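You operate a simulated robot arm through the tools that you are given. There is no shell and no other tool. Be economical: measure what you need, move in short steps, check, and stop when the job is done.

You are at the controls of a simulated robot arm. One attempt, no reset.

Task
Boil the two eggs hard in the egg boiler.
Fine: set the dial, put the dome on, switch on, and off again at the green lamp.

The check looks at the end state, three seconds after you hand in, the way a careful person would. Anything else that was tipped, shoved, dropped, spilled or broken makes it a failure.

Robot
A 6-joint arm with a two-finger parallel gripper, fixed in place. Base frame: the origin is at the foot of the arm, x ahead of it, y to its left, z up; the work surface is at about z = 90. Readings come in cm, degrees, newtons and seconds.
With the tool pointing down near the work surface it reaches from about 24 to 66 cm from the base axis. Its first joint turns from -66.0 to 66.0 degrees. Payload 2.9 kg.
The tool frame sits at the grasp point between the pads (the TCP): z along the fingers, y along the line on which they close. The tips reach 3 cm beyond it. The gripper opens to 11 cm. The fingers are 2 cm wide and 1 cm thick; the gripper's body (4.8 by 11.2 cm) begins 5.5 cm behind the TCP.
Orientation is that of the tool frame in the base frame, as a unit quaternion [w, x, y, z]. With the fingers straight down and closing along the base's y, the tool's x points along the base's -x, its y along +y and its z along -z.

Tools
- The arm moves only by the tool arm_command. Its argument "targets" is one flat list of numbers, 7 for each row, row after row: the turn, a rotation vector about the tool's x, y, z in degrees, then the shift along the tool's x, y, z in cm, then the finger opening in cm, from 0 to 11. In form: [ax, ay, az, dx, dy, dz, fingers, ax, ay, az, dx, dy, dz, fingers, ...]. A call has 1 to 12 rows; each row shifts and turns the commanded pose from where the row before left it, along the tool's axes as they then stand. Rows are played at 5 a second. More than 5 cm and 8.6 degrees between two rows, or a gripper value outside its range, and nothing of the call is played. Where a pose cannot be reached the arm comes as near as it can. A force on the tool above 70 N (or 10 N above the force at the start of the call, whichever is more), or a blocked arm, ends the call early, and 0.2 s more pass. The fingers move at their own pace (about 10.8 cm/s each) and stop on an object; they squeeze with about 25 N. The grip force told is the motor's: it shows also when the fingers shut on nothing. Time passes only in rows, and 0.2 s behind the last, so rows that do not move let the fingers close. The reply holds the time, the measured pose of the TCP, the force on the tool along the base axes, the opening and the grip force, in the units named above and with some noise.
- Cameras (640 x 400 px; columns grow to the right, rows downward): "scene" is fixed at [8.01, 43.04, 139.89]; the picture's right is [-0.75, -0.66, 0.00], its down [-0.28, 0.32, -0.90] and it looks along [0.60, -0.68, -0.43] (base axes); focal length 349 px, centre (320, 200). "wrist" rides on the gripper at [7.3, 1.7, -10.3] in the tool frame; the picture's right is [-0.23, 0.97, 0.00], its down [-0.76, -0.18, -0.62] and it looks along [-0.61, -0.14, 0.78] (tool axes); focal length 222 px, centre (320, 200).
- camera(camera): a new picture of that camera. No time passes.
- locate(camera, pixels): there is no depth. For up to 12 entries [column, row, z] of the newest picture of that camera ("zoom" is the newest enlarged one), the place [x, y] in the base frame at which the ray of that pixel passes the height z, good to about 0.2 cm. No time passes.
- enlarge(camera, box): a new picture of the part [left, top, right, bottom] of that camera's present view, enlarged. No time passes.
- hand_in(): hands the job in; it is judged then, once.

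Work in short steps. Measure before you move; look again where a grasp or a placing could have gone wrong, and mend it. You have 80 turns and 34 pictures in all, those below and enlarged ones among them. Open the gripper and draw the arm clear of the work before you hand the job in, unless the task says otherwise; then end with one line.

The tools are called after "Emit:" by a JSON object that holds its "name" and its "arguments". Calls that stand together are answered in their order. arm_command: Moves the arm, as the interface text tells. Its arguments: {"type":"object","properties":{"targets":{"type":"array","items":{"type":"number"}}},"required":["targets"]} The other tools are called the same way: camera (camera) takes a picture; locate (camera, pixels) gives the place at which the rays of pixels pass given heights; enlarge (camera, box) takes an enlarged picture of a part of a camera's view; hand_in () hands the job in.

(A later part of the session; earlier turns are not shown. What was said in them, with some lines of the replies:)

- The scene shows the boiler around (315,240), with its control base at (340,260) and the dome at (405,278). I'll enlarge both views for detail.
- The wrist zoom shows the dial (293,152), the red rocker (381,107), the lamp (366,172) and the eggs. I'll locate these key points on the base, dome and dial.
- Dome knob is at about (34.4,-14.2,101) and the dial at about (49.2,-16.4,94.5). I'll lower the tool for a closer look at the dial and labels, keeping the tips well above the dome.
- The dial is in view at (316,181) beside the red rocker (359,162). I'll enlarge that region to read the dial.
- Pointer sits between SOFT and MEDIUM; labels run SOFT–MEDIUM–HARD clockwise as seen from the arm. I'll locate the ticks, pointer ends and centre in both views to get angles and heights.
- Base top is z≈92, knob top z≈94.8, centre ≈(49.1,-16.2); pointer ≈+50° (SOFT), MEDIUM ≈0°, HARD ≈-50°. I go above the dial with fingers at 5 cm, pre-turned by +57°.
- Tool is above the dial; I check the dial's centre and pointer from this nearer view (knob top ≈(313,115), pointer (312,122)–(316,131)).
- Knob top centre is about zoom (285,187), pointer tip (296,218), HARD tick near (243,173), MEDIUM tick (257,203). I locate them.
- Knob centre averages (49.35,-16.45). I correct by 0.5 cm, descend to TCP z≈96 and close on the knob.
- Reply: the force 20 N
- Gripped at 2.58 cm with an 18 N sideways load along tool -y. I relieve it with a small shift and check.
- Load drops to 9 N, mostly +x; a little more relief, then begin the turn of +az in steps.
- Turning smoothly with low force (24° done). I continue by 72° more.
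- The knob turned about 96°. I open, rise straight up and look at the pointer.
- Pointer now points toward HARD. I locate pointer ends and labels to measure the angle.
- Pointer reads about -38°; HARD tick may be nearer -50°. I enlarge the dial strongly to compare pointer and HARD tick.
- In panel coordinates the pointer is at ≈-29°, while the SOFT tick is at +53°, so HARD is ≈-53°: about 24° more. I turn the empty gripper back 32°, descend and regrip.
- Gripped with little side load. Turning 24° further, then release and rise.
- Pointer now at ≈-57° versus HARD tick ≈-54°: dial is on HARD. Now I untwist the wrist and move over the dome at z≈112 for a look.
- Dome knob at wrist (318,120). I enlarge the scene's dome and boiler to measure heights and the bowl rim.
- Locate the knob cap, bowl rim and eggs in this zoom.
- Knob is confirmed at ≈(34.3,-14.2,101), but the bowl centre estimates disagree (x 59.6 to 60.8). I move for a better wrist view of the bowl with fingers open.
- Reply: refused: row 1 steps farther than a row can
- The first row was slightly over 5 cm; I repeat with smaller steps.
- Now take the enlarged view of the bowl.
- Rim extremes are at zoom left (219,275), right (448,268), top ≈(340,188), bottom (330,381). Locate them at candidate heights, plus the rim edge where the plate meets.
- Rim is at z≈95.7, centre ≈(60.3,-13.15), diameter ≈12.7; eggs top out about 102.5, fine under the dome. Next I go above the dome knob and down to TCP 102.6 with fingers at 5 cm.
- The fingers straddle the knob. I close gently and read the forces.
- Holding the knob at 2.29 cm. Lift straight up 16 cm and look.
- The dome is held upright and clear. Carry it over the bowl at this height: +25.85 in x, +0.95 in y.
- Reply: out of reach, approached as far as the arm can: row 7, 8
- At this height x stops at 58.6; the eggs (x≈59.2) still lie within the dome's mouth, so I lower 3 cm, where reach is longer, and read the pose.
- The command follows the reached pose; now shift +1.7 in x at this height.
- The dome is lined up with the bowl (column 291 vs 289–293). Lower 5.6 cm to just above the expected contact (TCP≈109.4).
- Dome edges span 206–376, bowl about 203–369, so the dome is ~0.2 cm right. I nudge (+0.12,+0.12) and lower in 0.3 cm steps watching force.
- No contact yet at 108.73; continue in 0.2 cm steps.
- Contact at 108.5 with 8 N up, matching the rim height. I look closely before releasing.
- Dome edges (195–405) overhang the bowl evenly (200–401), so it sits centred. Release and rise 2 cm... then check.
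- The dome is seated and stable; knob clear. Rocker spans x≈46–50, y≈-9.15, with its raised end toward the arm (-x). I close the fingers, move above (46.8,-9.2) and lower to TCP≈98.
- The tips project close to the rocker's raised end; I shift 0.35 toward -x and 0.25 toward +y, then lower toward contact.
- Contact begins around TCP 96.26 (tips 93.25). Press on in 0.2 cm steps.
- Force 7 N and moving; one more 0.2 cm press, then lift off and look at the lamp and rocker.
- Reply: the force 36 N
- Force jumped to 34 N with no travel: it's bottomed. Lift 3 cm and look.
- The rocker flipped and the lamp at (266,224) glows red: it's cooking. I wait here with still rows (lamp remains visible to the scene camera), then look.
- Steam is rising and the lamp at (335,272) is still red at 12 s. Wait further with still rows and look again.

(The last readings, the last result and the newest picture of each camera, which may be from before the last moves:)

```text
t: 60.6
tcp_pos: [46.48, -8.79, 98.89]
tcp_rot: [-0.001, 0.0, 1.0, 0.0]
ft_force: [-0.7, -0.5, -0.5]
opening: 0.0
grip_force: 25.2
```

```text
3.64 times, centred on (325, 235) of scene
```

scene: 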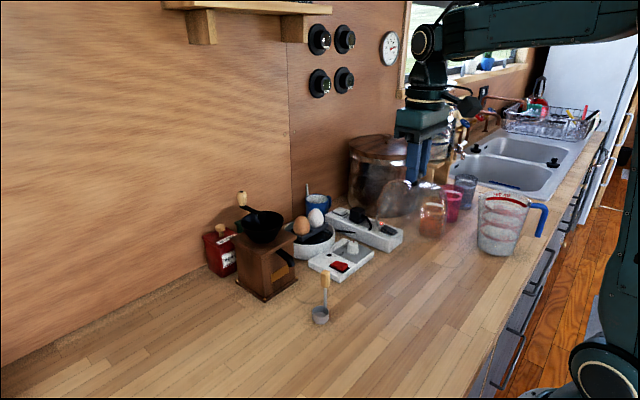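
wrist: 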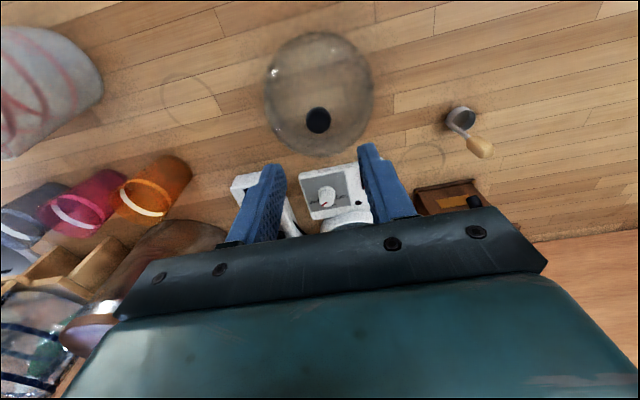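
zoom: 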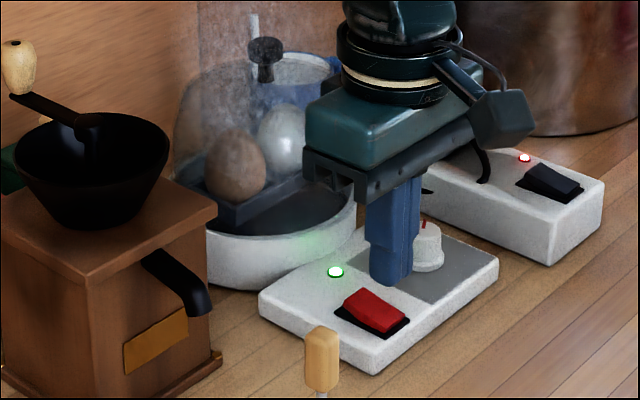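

The lamp is green. I shift to the rocker's other (raised, +x) end and press to the same depth.

Emit:
{"name": "arm_command", "arguments": {"targets": [0, 0, 0, -2.85, -0.15, 0, 0, 0, 0, 0, 0, 0, 1.5, 0, 0, 0, 0, 0, 0, 0.8, 0, 0, 0, 0, 0, 0, 0.3, 0, 0, 0, 0, 0, 0, 0.2, 0, 0, 0, 0, 0, 0, 0.2, 0, 0, 0, 0, 0, 0, 0, 0]}}

```text
t: 62.2
tcp_pos: [49.45, -8.95, 95.94]
tcp_rot: [0.002, 0.0, 1.0, 0.0]
ft_force: [-4.8, 1.9, 31.6]
opening: 0.0
grip_force: 24.7
```

Bottomed with 32 N at 95.94. Lift up and back clear, then look.

Emit:
{"name": "arm_command", "arguments": {"targets": [0, 0, 0, 0, 0, -1, 0, 0, 0, 0, 0, 0, -4, 0, 0, 0, 0, 0, 0, -4, 0, 0, 0, 0, 4, 0, -3, 0, 0, 0, 0, 4, 0, -3, 5, 0, 0, 0, 4, 0, 0, 11, 0, 0, 0, 0, 0, 0, 11]}}

Emit:
{"name": "enlarge", "arguments": {"camera": "scene", "box": [260, 180, 390, 290]}}

```text
t: 63.8
tcp_pos: [37.57, -8.98, 110.68]
tcp_rot: [0.0, 0.0, 1.0, 0.0]
ft_force: [0.8, 0.4, -0.3]
opening: 11.0
grip_force: 0.0
```

```text
3.64 times, centred on (325, 235) of scene
```

zoom: 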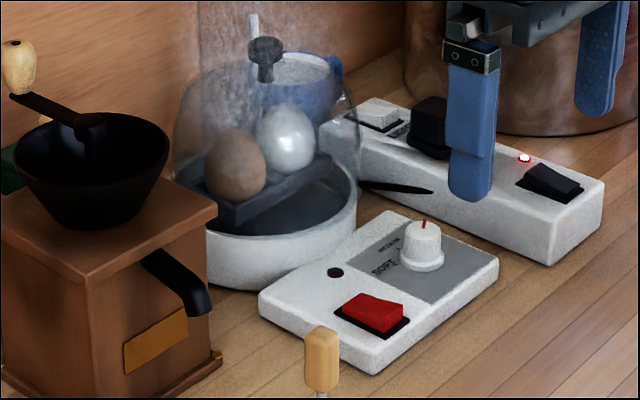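

The lamp at (335,272) is dark, the rocker is back in its off position, the dome is still seated and nothing else has moved. The arm is clear with the gripper open, so I hand in.

Emit:
{"name": "hand_in", "arguments": {}}

```text
The job is handed in.
```

I boiled both eggs on the HARD setting with the dome on, switched the boiler off after the lamp turned green, and handed the job in.
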